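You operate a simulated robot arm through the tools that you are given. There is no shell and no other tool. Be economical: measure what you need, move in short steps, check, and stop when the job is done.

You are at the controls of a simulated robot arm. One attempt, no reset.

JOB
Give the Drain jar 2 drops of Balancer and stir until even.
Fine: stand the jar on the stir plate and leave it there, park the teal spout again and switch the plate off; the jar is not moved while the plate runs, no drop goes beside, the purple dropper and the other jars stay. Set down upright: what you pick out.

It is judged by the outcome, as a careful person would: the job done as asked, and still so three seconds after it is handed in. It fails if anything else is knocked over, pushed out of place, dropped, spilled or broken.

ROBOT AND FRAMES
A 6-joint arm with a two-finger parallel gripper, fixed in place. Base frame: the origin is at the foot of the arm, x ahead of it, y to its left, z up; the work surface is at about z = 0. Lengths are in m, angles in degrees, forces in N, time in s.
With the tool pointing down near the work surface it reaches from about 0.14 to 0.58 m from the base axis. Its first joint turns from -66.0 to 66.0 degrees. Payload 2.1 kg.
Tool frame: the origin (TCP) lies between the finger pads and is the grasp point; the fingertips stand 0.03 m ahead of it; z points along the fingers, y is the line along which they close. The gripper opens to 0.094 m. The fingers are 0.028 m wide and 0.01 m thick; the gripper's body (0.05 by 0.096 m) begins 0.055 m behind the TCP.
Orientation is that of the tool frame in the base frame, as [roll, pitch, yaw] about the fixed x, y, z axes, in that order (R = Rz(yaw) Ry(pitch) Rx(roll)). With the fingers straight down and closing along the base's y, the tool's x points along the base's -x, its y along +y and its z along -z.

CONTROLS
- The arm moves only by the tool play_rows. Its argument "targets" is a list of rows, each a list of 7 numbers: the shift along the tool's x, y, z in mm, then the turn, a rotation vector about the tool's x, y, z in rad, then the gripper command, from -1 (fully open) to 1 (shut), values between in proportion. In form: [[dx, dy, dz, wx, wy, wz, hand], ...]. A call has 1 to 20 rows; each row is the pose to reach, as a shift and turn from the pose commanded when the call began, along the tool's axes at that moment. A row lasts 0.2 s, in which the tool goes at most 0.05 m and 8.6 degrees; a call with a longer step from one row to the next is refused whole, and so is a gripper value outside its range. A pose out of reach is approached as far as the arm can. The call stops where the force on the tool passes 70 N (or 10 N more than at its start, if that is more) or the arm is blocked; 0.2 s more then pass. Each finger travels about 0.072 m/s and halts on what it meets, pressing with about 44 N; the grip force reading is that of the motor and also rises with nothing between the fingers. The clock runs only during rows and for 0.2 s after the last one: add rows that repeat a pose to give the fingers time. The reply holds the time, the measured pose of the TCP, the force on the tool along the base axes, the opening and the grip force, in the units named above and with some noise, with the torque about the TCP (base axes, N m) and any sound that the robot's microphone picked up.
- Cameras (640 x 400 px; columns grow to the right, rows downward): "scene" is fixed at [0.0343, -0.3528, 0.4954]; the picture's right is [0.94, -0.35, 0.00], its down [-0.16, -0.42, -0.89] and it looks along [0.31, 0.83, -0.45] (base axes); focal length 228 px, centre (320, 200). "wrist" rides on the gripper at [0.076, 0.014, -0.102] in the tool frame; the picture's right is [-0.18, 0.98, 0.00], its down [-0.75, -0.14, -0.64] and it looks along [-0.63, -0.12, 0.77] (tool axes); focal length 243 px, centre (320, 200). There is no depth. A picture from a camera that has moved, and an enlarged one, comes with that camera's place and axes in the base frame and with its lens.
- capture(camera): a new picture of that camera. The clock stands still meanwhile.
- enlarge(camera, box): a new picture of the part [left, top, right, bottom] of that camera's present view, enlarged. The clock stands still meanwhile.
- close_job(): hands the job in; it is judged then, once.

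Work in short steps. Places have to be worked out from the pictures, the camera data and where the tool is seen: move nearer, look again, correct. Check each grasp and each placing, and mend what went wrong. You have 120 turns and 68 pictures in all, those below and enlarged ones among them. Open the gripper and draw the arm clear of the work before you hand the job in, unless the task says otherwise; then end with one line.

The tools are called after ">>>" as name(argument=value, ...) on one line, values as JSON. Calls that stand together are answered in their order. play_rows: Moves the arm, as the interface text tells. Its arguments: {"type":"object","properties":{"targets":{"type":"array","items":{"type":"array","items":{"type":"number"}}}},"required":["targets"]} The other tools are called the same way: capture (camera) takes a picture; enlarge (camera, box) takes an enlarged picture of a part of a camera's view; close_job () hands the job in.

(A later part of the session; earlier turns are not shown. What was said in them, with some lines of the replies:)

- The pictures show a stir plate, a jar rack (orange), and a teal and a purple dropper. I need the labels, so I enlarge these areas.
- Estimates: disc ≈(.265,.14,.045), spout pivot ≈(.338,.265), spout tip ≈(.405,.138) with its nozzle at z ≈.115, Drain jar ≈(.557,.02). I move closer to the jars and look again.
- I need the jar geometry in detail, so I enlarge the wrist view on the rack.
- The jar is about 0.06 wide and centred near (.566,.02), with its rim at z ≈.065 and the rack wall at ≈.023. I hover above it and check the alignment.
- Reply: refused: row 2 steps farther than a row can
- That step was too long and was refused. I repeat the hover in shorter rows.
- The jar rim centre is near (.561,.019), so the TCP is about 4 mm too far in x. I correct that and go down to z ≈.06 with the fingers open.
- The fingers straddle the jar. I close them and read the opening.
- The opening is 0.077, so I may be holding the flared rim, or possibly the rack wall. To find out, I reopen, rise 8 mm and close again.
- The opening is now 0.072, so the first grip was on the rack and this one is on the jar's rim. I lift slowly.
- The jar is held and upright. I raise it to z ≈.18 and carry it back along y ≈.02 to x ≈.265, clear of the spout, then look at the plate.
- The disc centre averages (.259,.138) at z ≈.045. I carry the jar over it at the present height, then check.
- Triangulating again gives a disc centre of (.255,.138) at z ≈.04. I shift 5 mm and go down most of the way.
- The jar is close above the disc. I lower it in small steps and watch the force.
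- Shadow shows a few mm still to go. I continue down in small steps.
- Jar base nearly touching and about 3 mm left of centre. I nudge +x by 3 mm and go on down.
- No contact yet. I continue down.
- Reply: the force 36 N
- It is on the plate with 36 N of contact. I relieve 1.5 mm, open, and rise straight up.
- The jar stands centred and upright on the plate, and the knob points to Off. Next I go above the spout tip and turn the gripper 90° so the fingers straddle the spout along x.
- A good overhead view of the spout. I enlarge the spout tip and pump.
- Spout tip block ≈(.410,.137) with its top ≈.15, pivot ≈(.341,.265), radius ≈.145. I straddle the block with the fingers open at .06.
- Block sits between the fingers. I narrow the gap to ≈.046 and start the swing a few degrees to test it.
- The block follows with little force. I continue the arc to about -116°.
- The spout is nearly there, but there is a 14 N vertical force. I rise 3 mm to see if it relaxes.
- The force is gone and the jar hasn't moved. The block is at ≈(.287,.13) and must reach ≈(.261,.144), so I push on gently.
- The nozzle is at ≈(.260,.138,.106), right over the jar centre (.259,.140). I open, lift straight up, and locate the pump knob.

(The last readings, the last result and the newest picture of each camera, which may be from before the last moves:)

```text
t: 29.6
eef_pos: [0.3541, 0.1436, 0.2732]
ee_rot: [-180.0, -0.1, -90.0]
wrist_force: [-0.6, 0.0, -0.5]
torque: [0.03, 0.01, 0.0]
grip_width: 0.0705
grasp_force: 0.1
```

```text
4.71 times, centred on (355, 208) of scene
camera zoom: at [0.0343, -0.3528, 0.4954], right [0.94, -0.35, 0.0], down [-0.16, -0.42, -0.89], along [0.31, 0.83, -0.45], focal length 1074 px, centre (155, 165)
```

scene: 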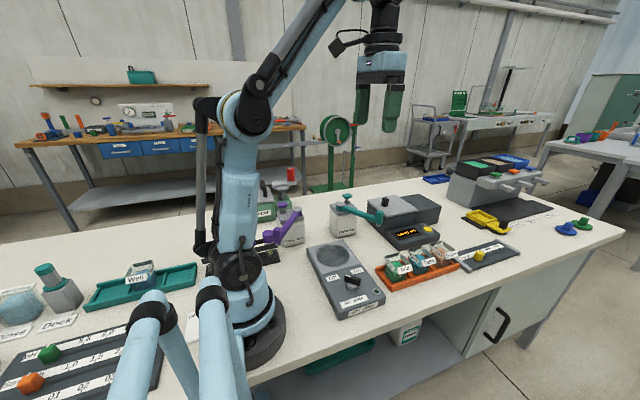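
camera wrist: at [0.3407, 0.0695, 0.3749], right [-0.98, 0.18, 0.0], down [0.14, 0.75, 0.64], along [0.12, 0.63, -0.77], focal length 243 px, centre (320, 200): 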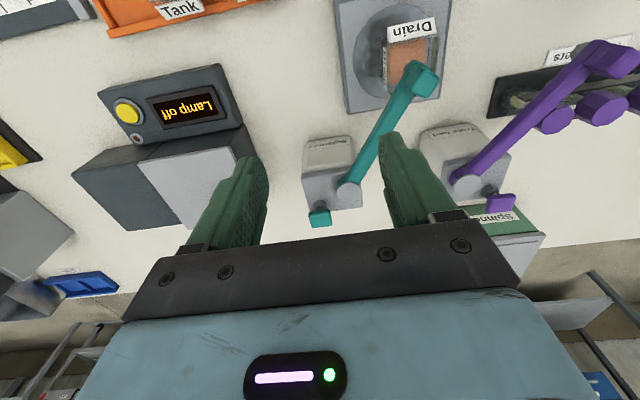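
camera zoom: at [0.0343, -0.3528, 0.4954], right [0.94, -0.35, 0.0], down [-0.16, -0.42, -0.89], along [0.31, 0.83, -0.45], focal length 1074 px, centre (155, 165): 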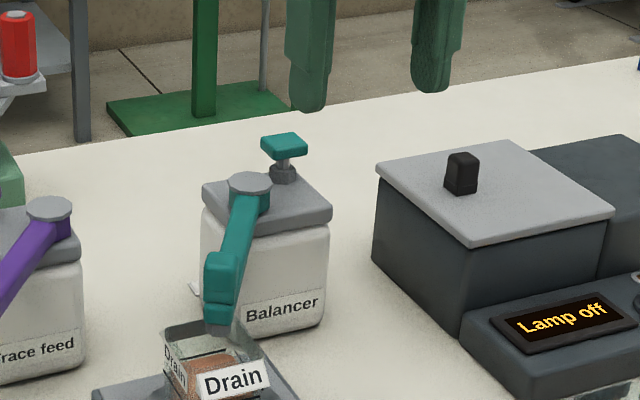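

The pump knob is at ≈(.378,.281) with its top at ≈.152. I close the fingers and hover just above it.

>>> play_rows(targets=[[-35, -6, 0, 0, 0, 0, 0.5], [-70, -12, 0, 0, 0, 0, 1], [-105, -18, 10, 0, 0, 0, 1], [-137, -24, 30, 0, 0, 0, 1], [-137, -24, 60, 0, 0, 0, 1], [-137, -24, 78, 0, 0, 0, 1], [-137, -24, 78, 0, 0, 0, 1]])

>>> enlarge(camera="scene", box=[320, 155, 400, 220])

>>> enlarge(camera="wrist", box=[220, 100, 440, 260])

```text
t: 31.2
eef_pos: [0.3753, 0.2814, 0.1945]
ee_rot: [180.0, 0.0, -89.9]
wrist_force: [0.0, 0.0, -0.4]
torque: [0.01, 0.01, 0.02]
grip_width: 0.0001
grasp_force: 32.7
```

```text
6.15 times, centred on (360, 188) of scene
camera zoom: at [0.0343, -0.3528, 0.4954], right [0.94, -0.35, 0.0], down [-0.16, -0.42, -0.89], along [0.31, 0.83, -0.45], focal length 1404 px, centre (74, 277)
```

zoom: 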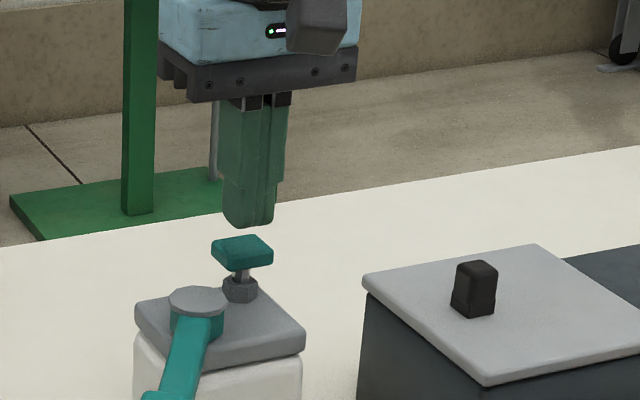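

```text
2.50 times, centred on (330, 180) of wrist
camera zoom: at [0.3626, 0.2071, 0.296], right [-0.98, 0.18, 0.0], down [0.14, 0.75, 0.64], along [0.12, 0.63, -0.77], focal length 606 px, centre (295, 250)
```

zoom: 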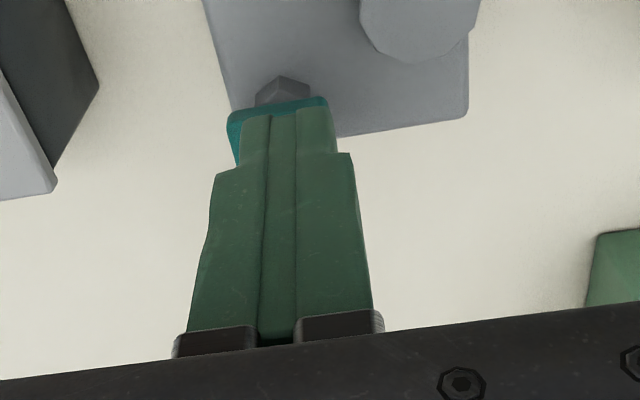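

Aligned within 3 mm. I shift slightly and press down gradually, watching force and sound.

>>> play_rows(targets=[[-2, -3, 0, 0, 0, 0, 1], [-2, -3, 6, 0, 0, 0, 1], [-2, -3, 12, 0, 0, 0, 1], [-2, -3, 15, 0, 0, 0, 1], [-2, -3, 15, 0, 0, 0, 1]])

```text
t: 32.4
eef_pos: [0.3792, 0.2821, 0.1799]
ee_rot: [-180.0, 0.0, -90.0]
wrist_force: [0.0, 0.3, 0.4]
torque: [0.02, -0.06, 0.04]
grip_width: 0.0
grasp_force: 33.3
```

Contact is just about reached. I press further in small steps.

>>> play_rows(targets=[[0, 0, 2, 0, 0, 0, 1], [0, 0, 4, 0, 0, 0, 1], [0, 0, 4, 0, 0, 0, 1]])

>>> enlarge(camera="scene", box=[300, 165, 400, 250])

```text
t: 33.2
eef_pos: [0.3788, 0.2838, 0.175]
ee_rot: [-180.0, -0.1, -90.0]
wrist_force: [1.0, 0.2, 0.5]
torque: [0.0, -0.03, 0.0]
grip_width: 0.0
grasp_force: 32.6
```

```text
4.71 times, centred on (350, 208) of scene
camera zoom: at [0.0343, -0.3528, 0.4954], right [0.94, -0.35, 0.0], down [-0.16, -0.42, -0.89], along [0.31, 0.83, -0.45], focal length 1074 px, centre (179, 165)
```

zoom: 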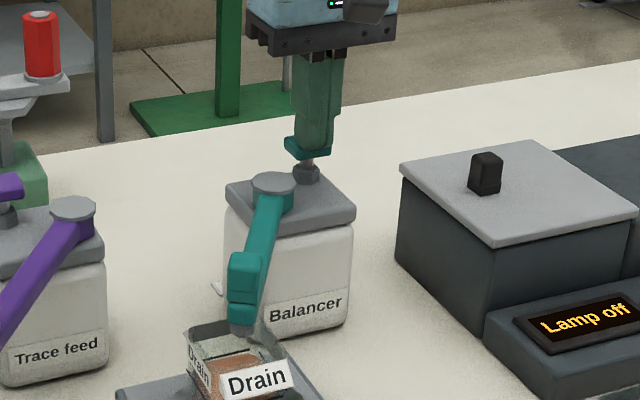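

There is no clear load yet and the fingertip is at z ≈.145. I continue in small steps.

>>> play_rows(targets=[[0, 0, 1.5, 0, 0, 0, 1], [0, 0, 3, 0, 0, 0, 1], [0, 0, 3, 0, 0, 0, 1]])

>>> enlarge(camera="scene", box=[340, 165, 380, 200])

```text
t: 34.0
eef_pos: [0.3795, 0.2827, 0.1716]
ee_rot: [-180.0, 0.0, -90.0]
wrist_force: [0.6, -0.1, 0.7]
torque: [0.02, -0.01, 0.03]
grip_width: 0.0
grasp_force: 33.0
```

```text
11.43 times, centred on (360, 182) of scene
camera zoom: at [0.0343, -0.3528, 0.4954], right [0.94, -0.35, 0.0], down [-0.16, -0.42, -0.89], along [0.31, 0.83, -0.45], focal length 2608 px, centre (-137, 400)
```

zoom: 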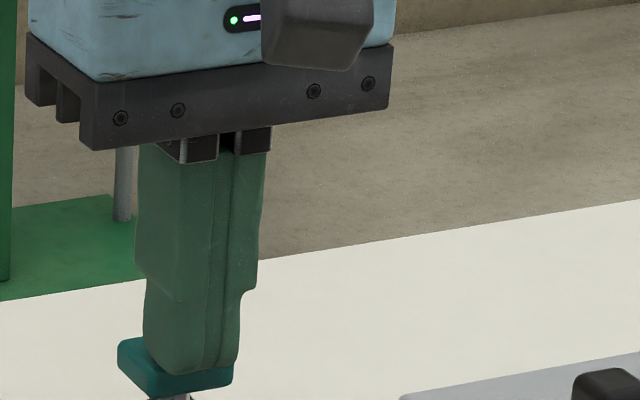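

The tip is about to touch the knob and is slightly to +x. I shift -3 mm and press on.

>>> play_rows(targets=[[0, 3, -2, 0, 0, 0, 1], [0, 3, 1.5, 0, 0, 0, 1], [0, 3, 3, 0, 0, 0, 1], [0, 3, 3, 0, 0, 0, 1]])

```text
t: 35.0
eef_pos: [0.3762, 0.2814, 0.17]
ee_rot: [-180.0, 0.0, -89.9]
wrist_force: [-0.4, 1.2, 0.2]
torque: [0.04, -0.04, -0.01]
grip_width: 0.0
grasp_force: 32.8
```

>>> play_rows(targets=[[0, 0, 1.5, 0, 0, 0, 1], [0, 0, 3, 0, 0, 0, 1], [0, 0, 3, 0, 0, 0, 1]])

```text
t: 35.8
eef_pos: [0.3756, 0.2818, 0.1656]
ee_rot: [180.0, 0.0, -90.0]
wrist_force: [-0.2, 1.2, 2.7]
torque: [0.06, 0.03, 0.0]
grip_width: 0.0001
grasp_force: 33.2
heard: click
```

I heard a click at 2.7 N, so the pump probably actuated once. I hold still and look at the jar and knob before releasing.

>>> enlarge(camera="scene", box=[310, 165, 400, 250])

>>> play_rows(targets=[[0, 0, -5, 0, 0, 0, 1], [0, 0, -12, 0, 0, 0, 1], [0, 0, -20, 0, 0, 0, 1], [0, 0, -20, 0, 0, 0, 1]])

>>> enlarge(camera="scene", box=[310, 165, 400, 250])

```text
4.71 times, centred on (355, 208) of scene
camera zoom: at [0.0343, -0.3528, 0.4954], right [0.94, -0.35, 0.0], down [-0.16, -0.42, -0.89], along [0.31, 0.83, -0.45], focal length 1074 px, centre (155, 165)
```

zoom: 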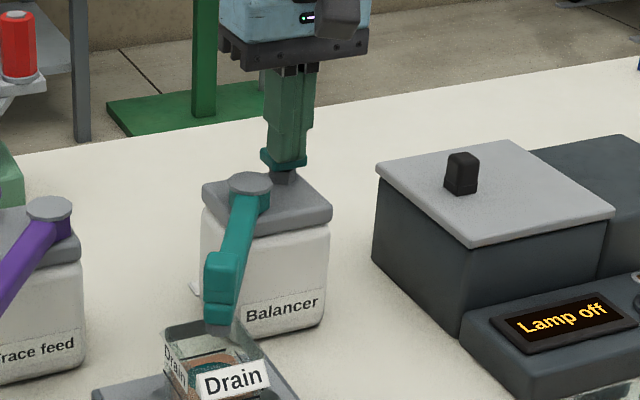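

```text
t: 36.8
eef_pos: [0.3751, 0.2827, 0.1873]
ee_rot: [-180.0, -0.1, -90.0]
wrist_force: [-0.4, 0.3, -0.2]
torque: [-0.01, 0.0, -0.03]
grip_width: 0.0003
grasp_force: 33.0
```

```text
4.71 times, centred on (355, 208) of scene
camera zoom: at [0.0343, -0.3528, 0.4954], right [0.94, -0.35, 0.0], down [-0.16, -0.42, -0.89], along [0.31, 0.83, -0.45], focal length 1074 px, centre (155, 165)
```

zoom: 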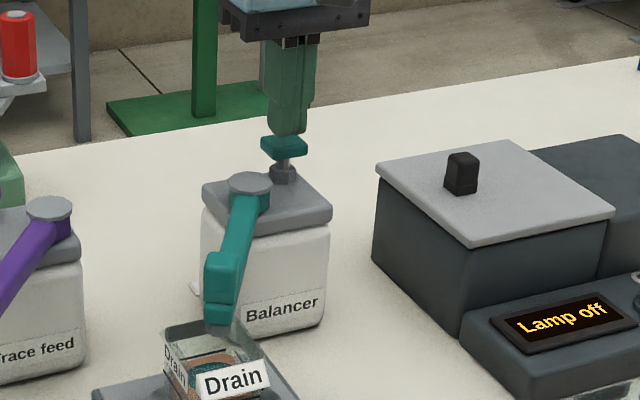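

The first drop shows as a teal patch in the jar, and the knob has sprung back. I press the same way once more.

>>> play_rows(targets=[[0, 0, 8, 0, 0, 0, 1], [0, 0, 14, 0, 0, 0, 1], [0, 0, 17, 0, 0, 0, 1], [0, 0, 19, 0, 0, 0, 1], [0, 0, 20, 0, 0, 0, 1], [0, 0, 20, 0, 0, 0, 1]])

```text
t: 38.2
eef_pos: [0.3763, 0.2817, 0.1664]
ee_rot: [179.9, 0.0, -90.0]
wrist_force: [0.6, 1.9, 2.9]
torque: [0.06, 0.0, 0.0]
grip_width: 0.0
grasp_force: 33.1
heard: click
```

Second click heard. I lift clear and look into the jar.

>>> play_rows(targets=[[0, 0, -15, 0, 0, 0, 1], [0, 0, -50, 0, 0, 0, 1], [0, 0, -85, 0, 0, 0, 1], [20, 5, -107, 0, 0, 0, 1], [55, 10, -107, 0, 0, 0, 0.5], [95, 15, -107, 0, 0, 0, 0], [138, 22, -107, 0, 0, 0, -0.5], [138, 22, -107, 0, 0, 0, -0.5]])

>>> capture(camera="wrist")

```text
t: 40.0
eef_pos: [0.3543, 0.1427, 0.2721]
ee_rot: [-180.0, 0.0, -89.9]
wrist_force: [-0.2, 0.0, -0.1]
torque: [-0.02, 0.01, 0.0]
grip_width: 0.0706
grasp_force: 0.2
```

```text
19 pictures are left
camera wrist: at [0.3405, 0.0694, 0.3738], right [-0.98, 0.18, 0.0], down [0.14, 0.75, 0.64], along [0.12, 0.63, -0.77], focal length 243 px, centre (320, 200)
```

wrist: 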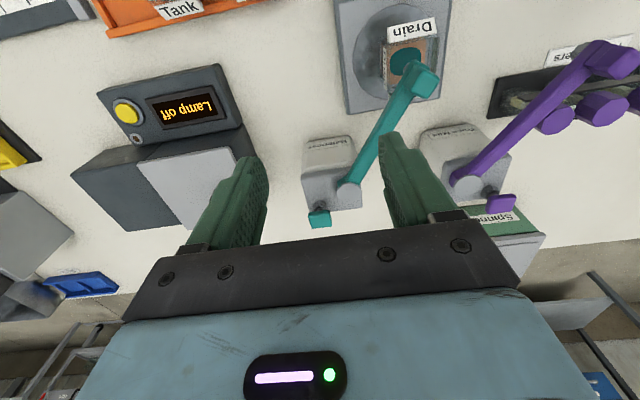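

Two drops are in, nothing went beside. Next I park the spout by straddling the block again from above.

>>> play_rows(targets=[[0, 31, 0, 0, 0, 0, -0.5], [0, 62, 0, 0, 0, 0, -0.5], [1, 92, 0, 0, 0, 0, -0.5], [1, 92, 35, 0, 0, 0, -0.5], [1, 92, 75, 0, 0, 0, -0.5], [1, 92, 109, 0, 0, 0, -0.5], [1, 92, 109, 0, 0, 0, -0.5]])

>>> capture(camera="wrist")

```text
t: 41.6
eef_pos: [0.262, 0.1436, 0.1648]
ee_rot: [180.0, 0.0, -90.0]
wrist_force: [1.4, 0.5, -0.3]
torque: [-0.03, -0.04, -0.02]
grip_width: 0.0704
grasp_force: 0.1
```

```text
18 pictures are left
camera wrist: at [0.2507, 0.0689, 0.2671], right [-0.98, 0.18, 0.0], down [0.14, 0.75, 0.64], along [0.12, 0.63, -0.77], focal length 243 px, centre (320, 200)
```

wrist: 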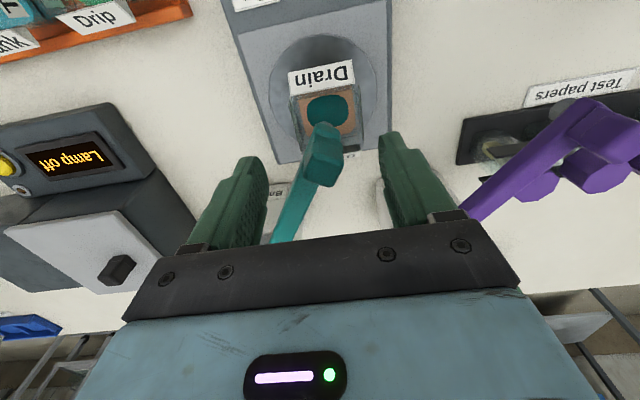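

The block is between the fingers. I narrow the gap and swing back along the arc.

>>> play_rows(targets=[[0, 0, 1, 0, 0, 0, 0.02], [0, 0, 1, 0, 0, 0, 0.02], [8.2, -13.2, 1, 0, 0, 0, 0.02], [15.4, -27, 1, 0, 0, 0, 0.02], [20.1, -41.5, 1, 0, 0, 0, 0.02], [23.2, -56.3, 1, 0, 0, 0, 0.02], [24.8, -71.4, 1, 0, 0, 0, 0.02], [24.8, -86.6, 1, 0, 0, 0, 0.02], [23.2, -101.7, 1, 0, 0, 0, 0.02], [20.1, -116.5, 1, 0, 0, 0, 0.02], [15.4, -131, 1, 0, 0, 0, 0.02], [9.2, -144.8, 1, 0, 0, 0, 0.02], [9.2, -144.8, 1, 0, 0, 0, 0.02]])

>>> capture(camera="wrist")

>>> enlarge(camera="scene", box=[320, 140, 450, 240])

```text
t: 44.4
eef_pos: [0.4059, 0.1354, 0.1637]
ee_rot: [180.0, 0.0, -90.0]
wrist_force: [-0.3, 0.4, -0.8]
torque: [0.04, 0.03, 0.0]
grip_width: 0.0459
grasp_force: 0.1
```

```text
17 pictures are left
camera wrist: at [0.3936, 0.0611, 0.2656], right [-0.98, 0.18, 0.0], down [0.14, 0.75, 0.64], along [0.12, 0.63, -0.77], focal length 243 px, centre (320, 200)
```

wrist: 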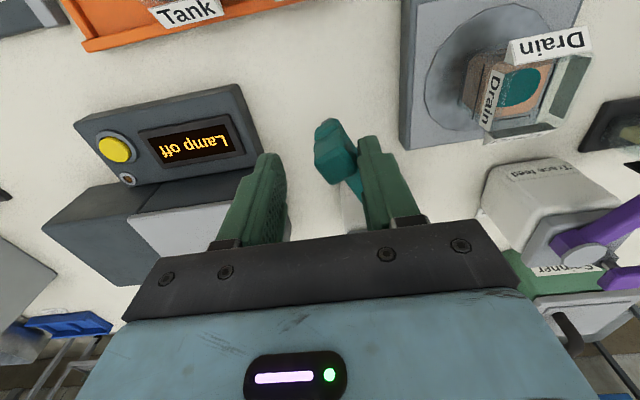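

```text
4.00 times, centred on (385, 190) of scene
camera zoom: at [0.0343, -0.3528, 0.4954], right [0.94, -0.35, 0.0], down [-0.16, -0.42, -0.89], along [0.31, 0.83, -0.45], focal length 913 px, centre (60, 240)
```

zoom: 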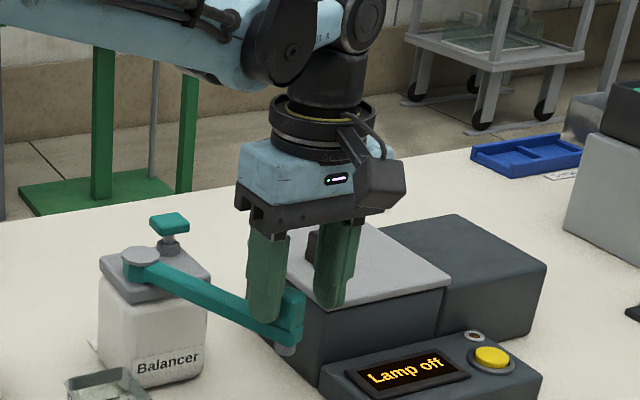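

Nozzle is about 14 mm short of its original place (pixel (284,349), originally (296,340)). I push on by that amount.

>>> play_rows(targets=[[-3, -6, 0, 0, 0, 0, 0.02], [-6.5, -12.5, 0, 0, 0, 0, 0.02], [-6.5, -12.5, 0, 0, 0, 0, 0.02]])

>>> enlarge(camera="scene", box=[320, 140, 450, 240])

```text
t: 45.2
eef_pos: [0.4199, 0.1436, 0.1626]
ee_rot: [180.0, 0.0, -90.0]
wrist_force: [-0.8, -0.1, 0.6]
torque: [0.0, -0.02, 0.02]
grip_width: 0.0461
grasp_force: 0.1
```

```text
4.00 times, centred on (385, 190) of scene
camera zoom: at [0.0343, -0.3528, 0.4954], right [0.94, -0.35, 0.0], down [-0.16, -0.42, -0.89], along [0.31, 0.83, -0.45], focal length 913 px, centre (60, 240)
```

zoom: 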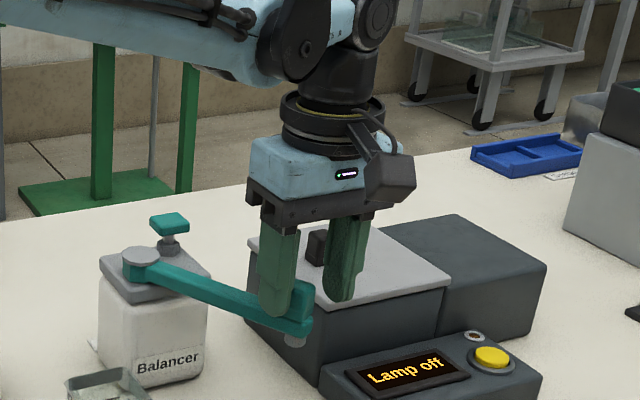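

Nozzle is back at its original pixel (295,341), so the spout is parked. I open, lift, and go above the stir-plate knob, ≈(.262,.019).

>>> play_rows(targets=[[0, 0, 0, 0, 0, 0, -0.6], [0, 0, 0, 0, 0, 0, -0.6], [0, 0, -30, 0, 0, 0, -0.6], [0, 0, -65, 0, 0, 0, -0.6], [20, 25, -85, 0, 0, 0, -0.6], [45, 55, -85, 0, 0, 0, -0.6], [70, 85, -85, 0, 0, 0, -0.6], [95, 115, -75, 0, 0, 0, -0.6], [118, 145, -55, 0, 0, 0, -0.6], [126, 158, -25, 0, 0, 0, -0.6], [126, 158, -10, 0, 0, 0, -0.6], [126, 158, -10, 0, 0, 0, -0.6]])

>>> capture(camera="wrist")

```text
t: 47.8
eef_pos: [0.2598, 0.0168, 0.1725]
ee_rot: [-180.0, 0.0, -90.0]
wrist_force: [-0.1, 0.4, -0.3]
torque: [0.0, 0.01, -0.02]
grip_width: 0.0753
grasp_force: 0.1
```

```text
14 pictures are left
camera wrist: at [0.248, -0.0591, 0.2733], right [-0.98, 0.18, 0.0], down [0.14, 0.75, 0.64], along [0.12, 0.63, -0.77], focal length 243 px, centre (320, 200)
```

wrist: 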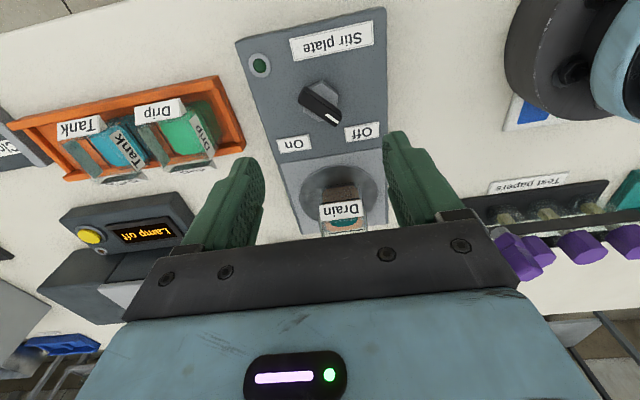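

The knob centre is ≈(.2615,.0165), wing pointing ≈128° toward Off, with On at ≈46°. I align the gripper across the wing (turn +38°) and descend partway.

>>> play_rows(targets=[[0, -1, 8, 0, 0, -0.133, -0.6], [0, -2, 16, 0, 0, -0.266, -0.6], [0, -2, 24, 0, 0, -0.4, -0.6], [0, -2, 32, 0, 0, -0.533, -0.6], [0, -2, 45, 0, 0, -0.667, -0.6], [0, -2, 70, 0, 0, -0.667, -0.6], [0, -2, 88, 0, 0, -0.667, -0.6], [0, -2, 88, 0, 0, -0.667, -0.6]])

>>> capture(camera="wrist")

>>> enlarge(camera="scene", box=[300, 230, 400, 320])

```text
t: 49.6
eef_pos: [0.2632, 0.0149, 0.0849]
ee_rot: [-179.9, 0.0, -51.8]
wrist_force: [-0.3, -0.1, 1.0]
torque: [-0.04, 0.02, 0.0]
grip_width: 0.0754
grasp_force: 0.0
```

```text
13 pictures are left
camera wrist: at [0.3002, -0.0517, 0.1867], right [-0.89, -0.46, 0.0], down [-0.36, 0.68, 0.64], along [-0.3, 0.57, -0.77], focal length 243 px, centre (320, 200)
```

wrist: 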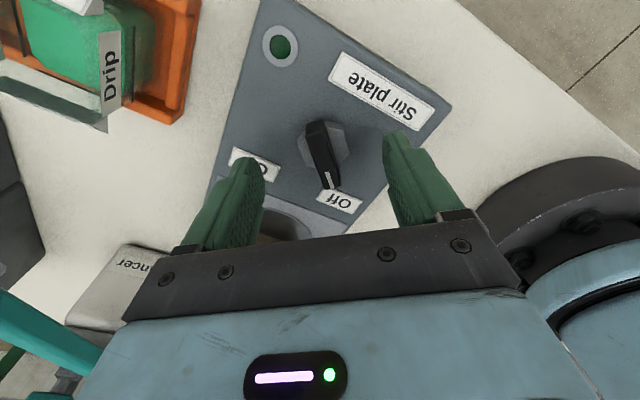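

```text
4.44 times, centred on (350, 275) of scene
camera zoom: at [0.0343, -0.3528, 0.4954], right [0.94, -0.35, 0.0], down [-0.16, -0.42, -0.89], along [0.31, 0.83, -0.45], focal length 1014 px, centre (187, -133)
```

zoom: 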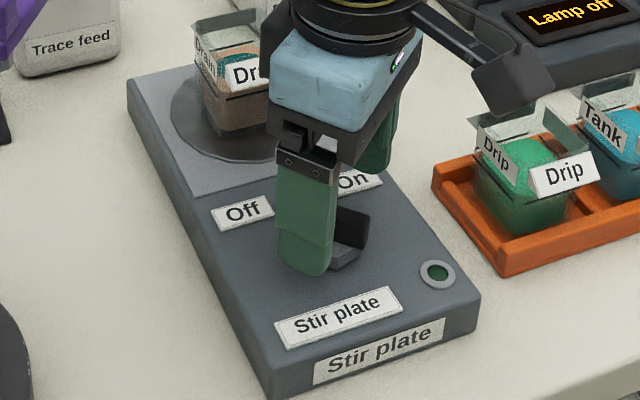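

The alignment is good. I go down 15 mm and close on the wing.

>>> play_rows(targets=[[0, 0, 8, 0, 0, 0, -0.6], [0, 0, 15, 0, 0, 0, -0.2], [0, 0, 15, 0, 0, 0, 0.3], [0, 0, 15, 0, 0, 0, 0.9], [0, 0, 15, 0, 0, 0, 0.9], [0, 0, 15, 0, 0, 0, 0.9]])

```text
t: 51.0
eef_pos: [0.2608, 0.0144, 0.0694]
ee_rot: [179.5, 0.2, -51.7]
wrist_force: [-28.2, -9.1, -13.5]
torque: [-0.61, 0.11, 0.05]
grip_width: 0.0321
grasp_force: 44.6
```

Opening .032 with a sideways force means I caught the hexagonal base off-centre. I open, rise 7 mm, re-centre a little and close again on the wing.

>>> play_rows(targets=[[0, 0, 0, 0, 0, 0, 0], [0, 0, 0, 0, 0, 0, -0.4], [0, 1, -4, 0, 0, 0, -0.4], [0, 3, -7, 0, 0, 0, -0.4], [0, 3, -7, 0, 0, 0, -0.4]])

>>> enlarge(camera="wrist", box=[220, 80, 440, 240])

```text
t: 52.2
eef_pos: [0.2606, 0.0133, 0.0768]
ee_rot: [180.0, 0.0, -51.8]
wrist_force: [-0.1, 0.6, 1.2]
torque: [-0.02, -0.01, -0.02]
grip_width: 0.0658
grasp_force: 0.1
```

```text
2.50 times, centred on (330, 160) of wrist
camera zoom: at [0.2985, -0.0536, 0.1783], right [-0.89, -0.46, 0.0], down [-0.35, 0.68, 0.64], along [-0.3, 0.57, -0.77], focal length 606 px, centre (295, 300)
```

zoom: 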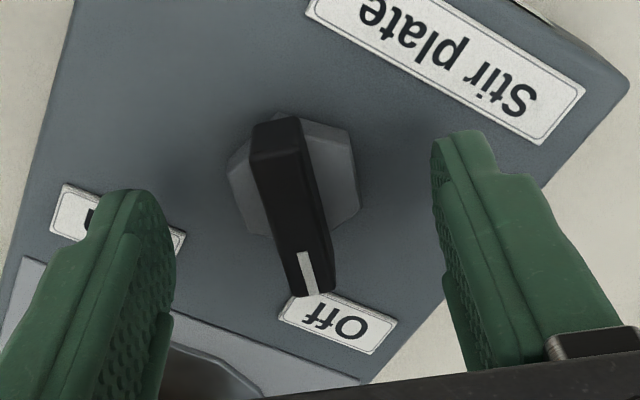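

The knob still points to Off and is centred between the fingers. I close on the wing.

>>> play_rows(targets=[[0, 0, 0, 0, 0, 0, 0.2], [0, 0, 0, 0, 0, 0, 0.7], [0, 0, 0, 0, 0, 0, 0.95], [0, 0, 0, 0, 0, 0, 0.95], [0, 0, 0, 0, 0, 0, 0.95]])

```text
t: 53.4
eef_pos: [0.2608, 0.013, 0.076]
ee_rot: [-179.9, 0.0, -51.7]
wrist_force: [-0.4, 0.9, -0.5]
torque: [0.04, 0.0, 0.04]
grip_width: 0.012
grasp_force: 45.1
```

The wing is gripped, .012 wide with no side force. I turn it clockwise toward On, first about 60°.

>>> play_rows(targets=[[0, 0, 0, 0, 0, 0.13, 0.95], [0, 0, 0, 0, 0, 0.27, 0.95], [0, 0, 0, 0, 0, 0.41, 0.95], [0, 0, 0, 0, 0, 0.55, 0.95], [0, 0, 0, 0, 0, 0.69, 0.95], [0, 0, 0, 0, 0, 0.83, 0.95], [0, 0, 0, 0, 0, 0.97, 0.95], [0, 0, 0, 0, 0, 1.1, 0.95]])

```text
t: 55.2
eef_pos: [0.2592, 0.0131, 0.0769]
ee_rot: [179.8, -0.2, -115.0]
wrist_force: [-23.9, -15.7, 5.1]
torque: [0.46, -0.12, 0.0]
grip_width: 0.0116
grasp_force: 45.5
```

Some side force shows the knob's axis is slightly toward -x,-y. I shift 2 mm that way and finish the turn.

>>> play_rows(targets=[[1.2, 0.7, 0, 0, 0, 0, 0.95], [2.2, 1.2, 0, 0, 0, 0.1, 0.95], [2.2, 1.2, 0, 0, 0, 0.2, 0.95], [2.2, 1.2, 0, 0, 0, 0.33, 0.95], [2.2, 1.2, 0, 0, 0, 0.33, 0.95]])

>>> enlarge(camera="scene", box=[300, 210, 400, 320])

```text
t: 56.4
eef_pos: [0.2588, 0.0137, 0.078]
ee_rot: [179.8, 0.2, -133.8]
wrist_force: [-10.4, 9.6, 21.4]
torque: [-0.16, 0.62, -0.06]
grip_width: 0.0117
grasp_force: 45.4
```

```text
3.64 times, centred on (350, 265) of scene
camera zoom: at [0.0342, -0.3528, 0.4954], right [0.94, -0.35, 0.0], down [-0.16, -0.42, -0.89], along [0.31, 0.83, -0.45], focal length 830 px, centre (211, -36)
```

zoom: 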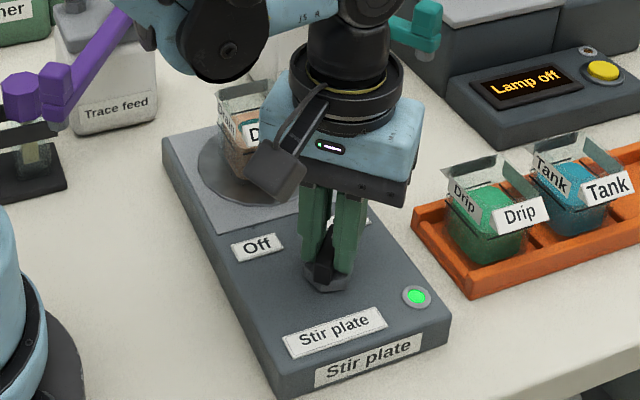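

The green lamp is lit, so the plate is on. I release the knob, rise straight up, and wait while it stirs.

>>> play_rows(targets=[[0, 0, 0, 0, 0, 0, 0.3], [0, 0, 0, 0, 0, 0, -0.4], [0, 0, 0, 0, 0, 0, -0.4], [0, 0, -30, 0, 0, 0, -0.4], [0, 0, -60, 0, 0, 0, -0.4], [0, 0, -95, 0, 0, 0, -0.4], [0, 0, -95, 0, 0, 0, -0.4], [0, 0, -95, 0, 0, 0, -0.4], [0, 0, -95, 0, 0, 0, -0.4], [0, 0, -95, 0, 0, 0, -0.4], [0, 0, -95, 0, 0, 0, -0.4], [0, 0, -95, 0, 0, 0, -0.4], [0, 0, -95, 0, 0, 0, -0.4], [0, 0, -95, 0, 0, 0, -0.4]])

>>> enlarge(camera="scene", box=[300, 190, 400, 310])

```text
t: 59.4
eef_pos: [0.2595, 0.0132, 0.1731]
ee_rot: [180.0, 0.0, -133.8]
wrist_force: [0.8, 0.2, -0.3]
torque: [-0.01, -0.01, 0.01]
grip_width: 0.0657
grasp_force: 0.1
```

```text
3.33 times, centred on (350, 250) of scene
camera zoom: at [0.0343, -0.3528, 0.4954], right [0.94, -0.35, 0.0], down [-0.16, -0.42, -0.89], along [0.31, 0.83, -0.45], focal length 761 px, centre (220, 33)
```

zoom: 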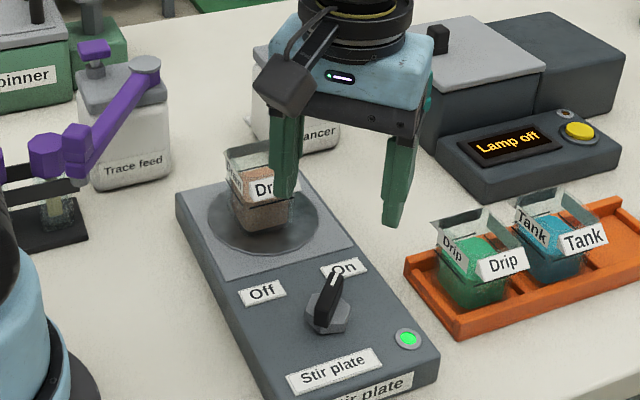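

The plate runs with the knob at On and the lamp green. I wait another 4 s, then look into the jar.

>>> play_rows(targets=[[0, 0, -10, 0, 0, 0, -0.4], [0, 0, -10, 0, 0, 0, -0.4], [0, 0, -10, 0, 0, 0, -0.4], [0, 0, -10, 0, 0, 0, -0.4], [0, 0, -10, 0, 0, 0, -0.4], [0, 0, -10, 0, 0, 0, -0.4], [0, 0, -10, 0, 0, 0, -0.4], [0, 0, -10, 0, 0, 0, -0.4], [0, 0, -10, 0, 0, 0, -0.4], [0, 0, -10, 0, 0, 0, -0.4], [0, 0, -10, 0, 0, 0, -0.4], [0, 0, -10, 0, 0, 0, -0.4], [0, 0, -10, 0, 0, 0, -0.4], [0, 0, -10, 0, 0, 0, -0.4], [0, 0, -10, 0, 0, 0, -0.4], [0, 0, -10, 0, 0, 0, -0.4], [0, 0, -10, 0, 0, 0, -0.4], [0, 0, -10, 0, 0, 0, -0.4], [0, 0, -10, 0, 0, 0, -0.4], [0, 0, -10, 0, 0, 0, -0.4]])

>>> capture(camera="wrist")

```text
t: 63.6
eef_pos: [0.2589, 0.0122, 0.1821]
ee_rot: [179.9, 0.0, -133.8]
wrist_force: [0.2, -0.1, -0.4]
torque: [0.03, -0.03, -0.02]
grip_width: 0.0659
grasp_force: 0.1
```

```text
8 pictures are left
camera wrist: at [0.1976, -0.0307, 0.284], right [-0.58, 0.81, 0.0], down [0.62, 0.45, 0.64], along [0.52, 0.37, -0.77], focal length 243 px, centre (320, 200)
```

wrist: 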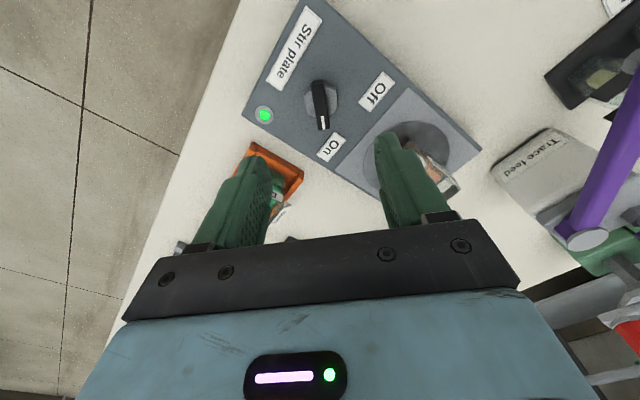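

A finger hides the jar. I move 10 cm to +x so the scene camera sees it, waiting a bit more.

>>> play_rows(targets=[[-23, -24, -15, 0, 0, 0, -0.4], [-46, -48, -30, 0, 0, 0, -0.4], [-69, -72, -40, 0, 0, 0, -0.4], [-69, -72, -40, 0, 0, 0, -0.4], [-69, -72, -40, 0, 0, 0, -0.4], [-69, -72, -40, 0, 0, 0, -0.4]])

>>> enlarge(camera="scene", box=[310, 205, 370, 255])

```text
t: 65.0
eef_pos: [0.3587, 0.0116, 0.2232]
ee_rot: [179.9, -0.1, -133.8]
wrist_force: [0.0, 0.4, -0.1]
torque: [0.01, 0.02, -0.04]
grip_width: 0.0658
grasp_force: 0.1
```

```text
8.00 times, centred on (340, 230) of scene
camera zoom: at [0.0343, -0.3528, 0.4954], right [0.94, -0.35, 0.0], down [-0.16, -0.42, -0.89], along [0.31, 0.83, -0.45], focal length 1826 px, centre (160, -40)
```

zoom: 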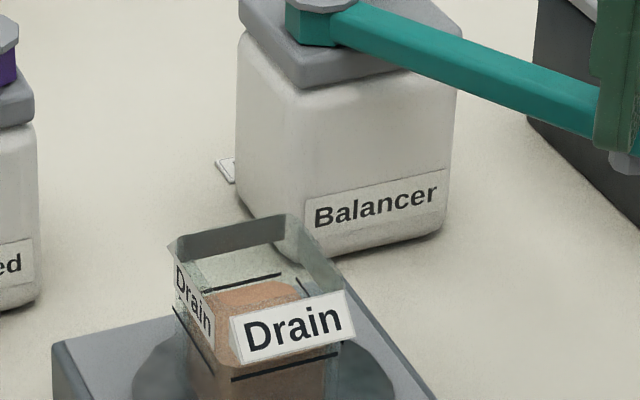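

It looks nearly even, with a faint swirl. I go above the jar at a safe height, wait some more, and look straight in.

>>> play_rows(targets=[[-2, 37, 0, 0, 0, 0, -0.4], [-5, 74, 0, 0, 0, 0, -0.4], [-8, 111, 0, 0, 0, 0, -0.4], [-10, 148, 0, 0, 0, 0, -0.4], [-10, 148, 0, 0, 0, 0, -0.4], [-10, 148, 0, 0, 0, 0, -0.4], [-10, 148, 0, 0, 0, 0, -0.4], [-10, 148, 0, 0, 0, 0, -0.4], [-10, 148, 0, 0, 0, 0, -0.4], [-10, 148, 0, 0, 0, 0, -0.4], [-10, 148, 0, 0, 0, 0, -0.4], [-10, 148, 0, 0, 0, 0, -0.4], [-10, 148, 0, 0, 0, 0, -0.4], [-10, 148, 0, 0, 0, 0, -0.4], [-10, 148, 0, 0, 0, 0, -0.4], [-10, 148, 0, 0, 0, 0, -0.4], [-10, 148, 0, 0, 0, 0, -0.4], [-10, 148, 0, 0, 0, 0, -0.4], [-10, 148, 0, 0, 0, 0, -0.4], [-10, 148, 0, 0, 0, 0, -0.4]])

>>> enlarge(camera="wrist", box=[240, 40, 400, 160])

```text
t: 69.2
eef_pos: [0.2583, 0.1197, 0.2232]
ee_rot: [-180.0, 0.0, -133.9]
wrist_force: [-0.3, -0.1, 0.1]
torque: [0.01, 0.0, -0.01]
grip_width: 0.066
grasp_force: 0.1
```

```text
3.33 times, centred on (320, 100) of wrist
camera zoom: at [0.1971, 0.0758, 0.3231], right [-0.58, 0.81, 0.0], down [0.62, 0.45, 0.64], along [0.52, 0.37, -0.77], focal length 809 px, centre (320, 533)
```

zoom: 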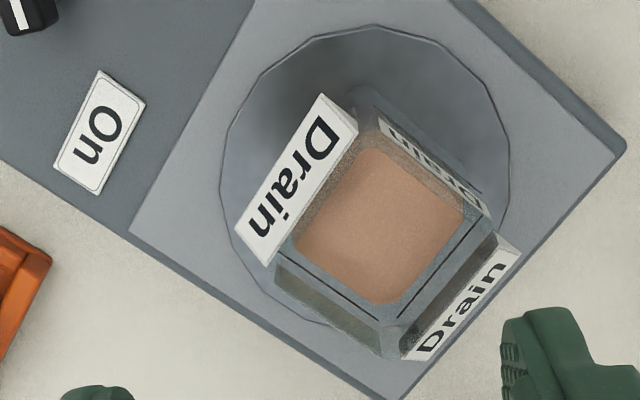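

The liquid is now uniform. I return above the knob and descend with the same yaw as when I released it.

>>> play_rows(targets=[[25, -25, 0, 0, 0, 0, -0.4], [51, -49, 0, 0, 0, 0, -0.4], [77, -74, 10, 0, 0, 0, -0.4], [77, -74, 40, 0, 0, 0, -0.4], [77, -74, 75, 0, 0, 0, -0.4], [77, -74, 110, 0, 0, 0, -0.4], [77, -74, 135, 0, 0, 0, -0.4], [77, -74, 145, 0, 0, 0, -0.4], [77, -74, 145, 0, 0, 0, -0.4]])

>>> enlarge(camera="wrist", box=[220, 80, 440, 240])

```text
t: 71.2
eef_pos: [0.2577, 0.0132, 0.0777]
ee_rot: [180.0, -0.1, -133.8]
wrist_force: [0.9, -0.5, -0.1]
torque: [0.0, -0.01, 0.04]
grip_width: 0.0656
grasp_force: 0.1
```

```text
2.50 times, centred on (330, 160) of wrist
camera zoom: at [0.196, -0.0307, 0.1793], right [-0.58, 0.81, 0.0], down [0.62, 0.45, 0.64], along [0.52, 0.37, -0.77], focal length 606 px, centre (295, 300)
```

zoom: 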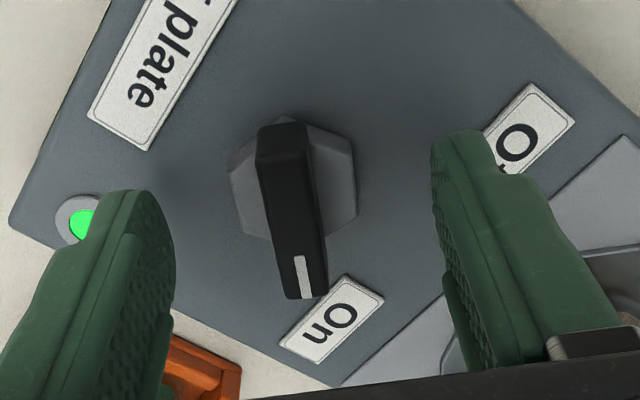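

The wing is centred between the fingers. I grip it.

>>> play_rows(targets=[[0, 0, 0, 0, 0, 0, 0.2], [0, 0, 0, 0, 0, 0, 0.7], [0, 0, 0, 0, 0, 0, 0.95], [0, 0, 0, 0, 0, 0, 0.95], [0, 0, 0, 0, 0, 0, 0.95]])

```text
t: 72.4
eef_pos: [0.2567, 0.0129, 0.0775]
ee_rot: [-179.9, 0.0, -133.7]
wrist_force: [7.9, -6.2, -7.9]
torque: [-0.07, -0.21, -0.04]
grip_width: 0.0118
grasp_force: 45.2
```

Gripped. I turn back toward Off with a small centre correction.

>>> play_rows(targets=[[-0.5, -0.8, 0, 0, 0, -0.14, 0.95], [-0.8, -1, 0, 0, 0, -0.28, 0.95], [-1, -1.2, 0, 0, 0, -0.42, 0.95], [-1.2, -1.4, 0, 0, 0, -0.56, 0.95], [-1.5, -1.5, 0, 0, 0, -0.7, 0.95], [-1.8, -1.6, 0, 0, 0, -0.84, 0.95], [-2, -1.7, 0, 0, 0, -0.98, 0.95], [-2.2, -1.8, 0, 0, 0, -1.12, 0.95], [-2.4, -1.8, 0, 0, 0, -1.26, 0.95], [-2.4, -1.8, 0, 0, 0, -1.4, 0.95], [-2.4, -1.8, 0, 0, 0, -1.44, 0.95], [-2.4, -1.8, 0, 0, 0, -1.44, 0.95]])

>>> enlarge(camera="scene", box=[300, 190, 400, 310])

```text
t: 75.0
eef_pos: [0.2606, 0.0132, 0.0777]
ee_rot: [179.8, -0.4, -51.2]
wrist_force: [-6.5, -22.6, -27.7]
torque: [-1.24, -0.62, 0.11]
grip_width: 0.0115
grasp_force: 44.9
```

```text
3.33 times, centred on (350, 250) of scene
camera zoom: at [0.0344, -0.3528, 0.4954], right [0.94, -0.35, 0.0], down [-0.16, -0.42, -0.89], along [0.31, 0.83, -0.45], focal length 761 px, centre (220, 33)
```

zoom: 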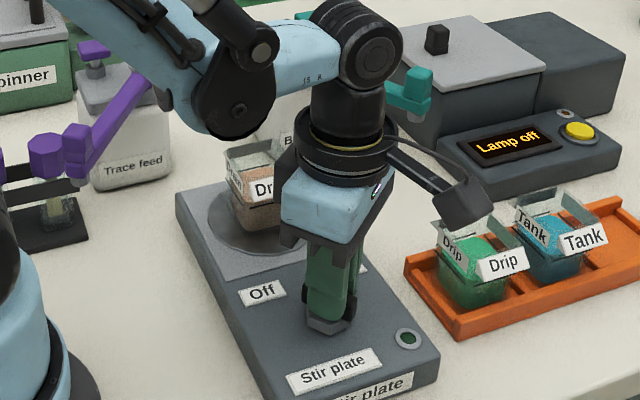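

The lamp is dark, so the plate is off. I open, rise straight up, and draw clear.

>>> play_rows(targets=[[0, 0, 0, 0, 0, 0, 0.3], [0, 0, 0, 0, 0, 0, -0.6], [0, 0, 0, 0, 0, 0, -0.6], [0, 0, -30, 0, 0, 0, -0.6], [0, 0, -65, 0, 0, 0, -0.6], [0, 0, -105, 0, 0, 0, -0.8], [0, 0, -150, 0, 0, 0, -0.8], [0, 0, -195, 0, 0, 0, -0.8], [20, 0, -230, 0, 0, 0, -0.8], [40, 0, -250, 0, 0, 0, -0.8], [40, 0, -250, 0, 0, 0, -0.8]])

>>> capture(camera="scene")

>>> enlarge(camera="scene", box=[290, 180, 450, 310])

```text
t: 77.4
eef_pos: [0.2853, -0.0161, 0.3271]
ee_rot: [180.0, 0.0, -51.3]
wrist_force: [-1.4, -0.4, 0.1]
torque: [0.01, 0.02, 0.01]
grip_width: 0.0848
grasp_force: 0.1
```

```text
3 pictures are left
```

scene: 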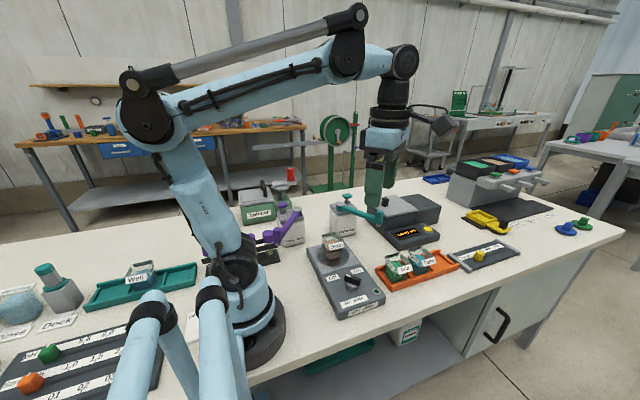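

```text
3.08 times, centred on (370, 245) of scene
camera zoom: at [0.0343, -0.3528, 0.4954], right [0.94, -0.35, 0.0], down [-0.16, -0.42, -0.89], along [0.31, 0.83, -0.45], focal length 702 px, centre (166, 62)
```

zoom: 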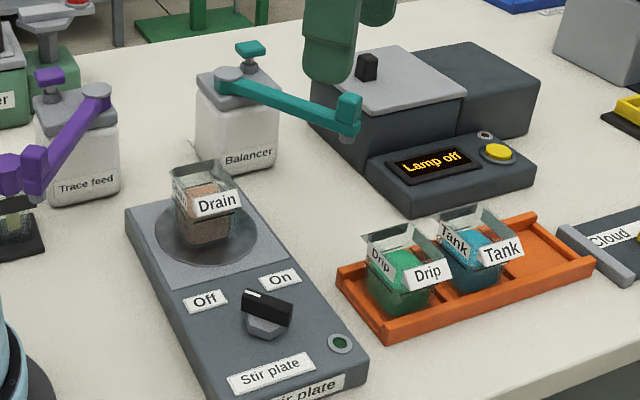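

Everything checks out: jar upright and even on the plate, plate off, spout back at its starting pixels, arm clear. I hand the job in.

>>> close_job()

```text
The job is handed in.
```

The Drain jar got 2 drops of Balancer and was stirred until the liquid looked even. It stands upright on the stir plate, the plate is switched off, the teal spout is parked where it started, and nothing else was moved or spilled.
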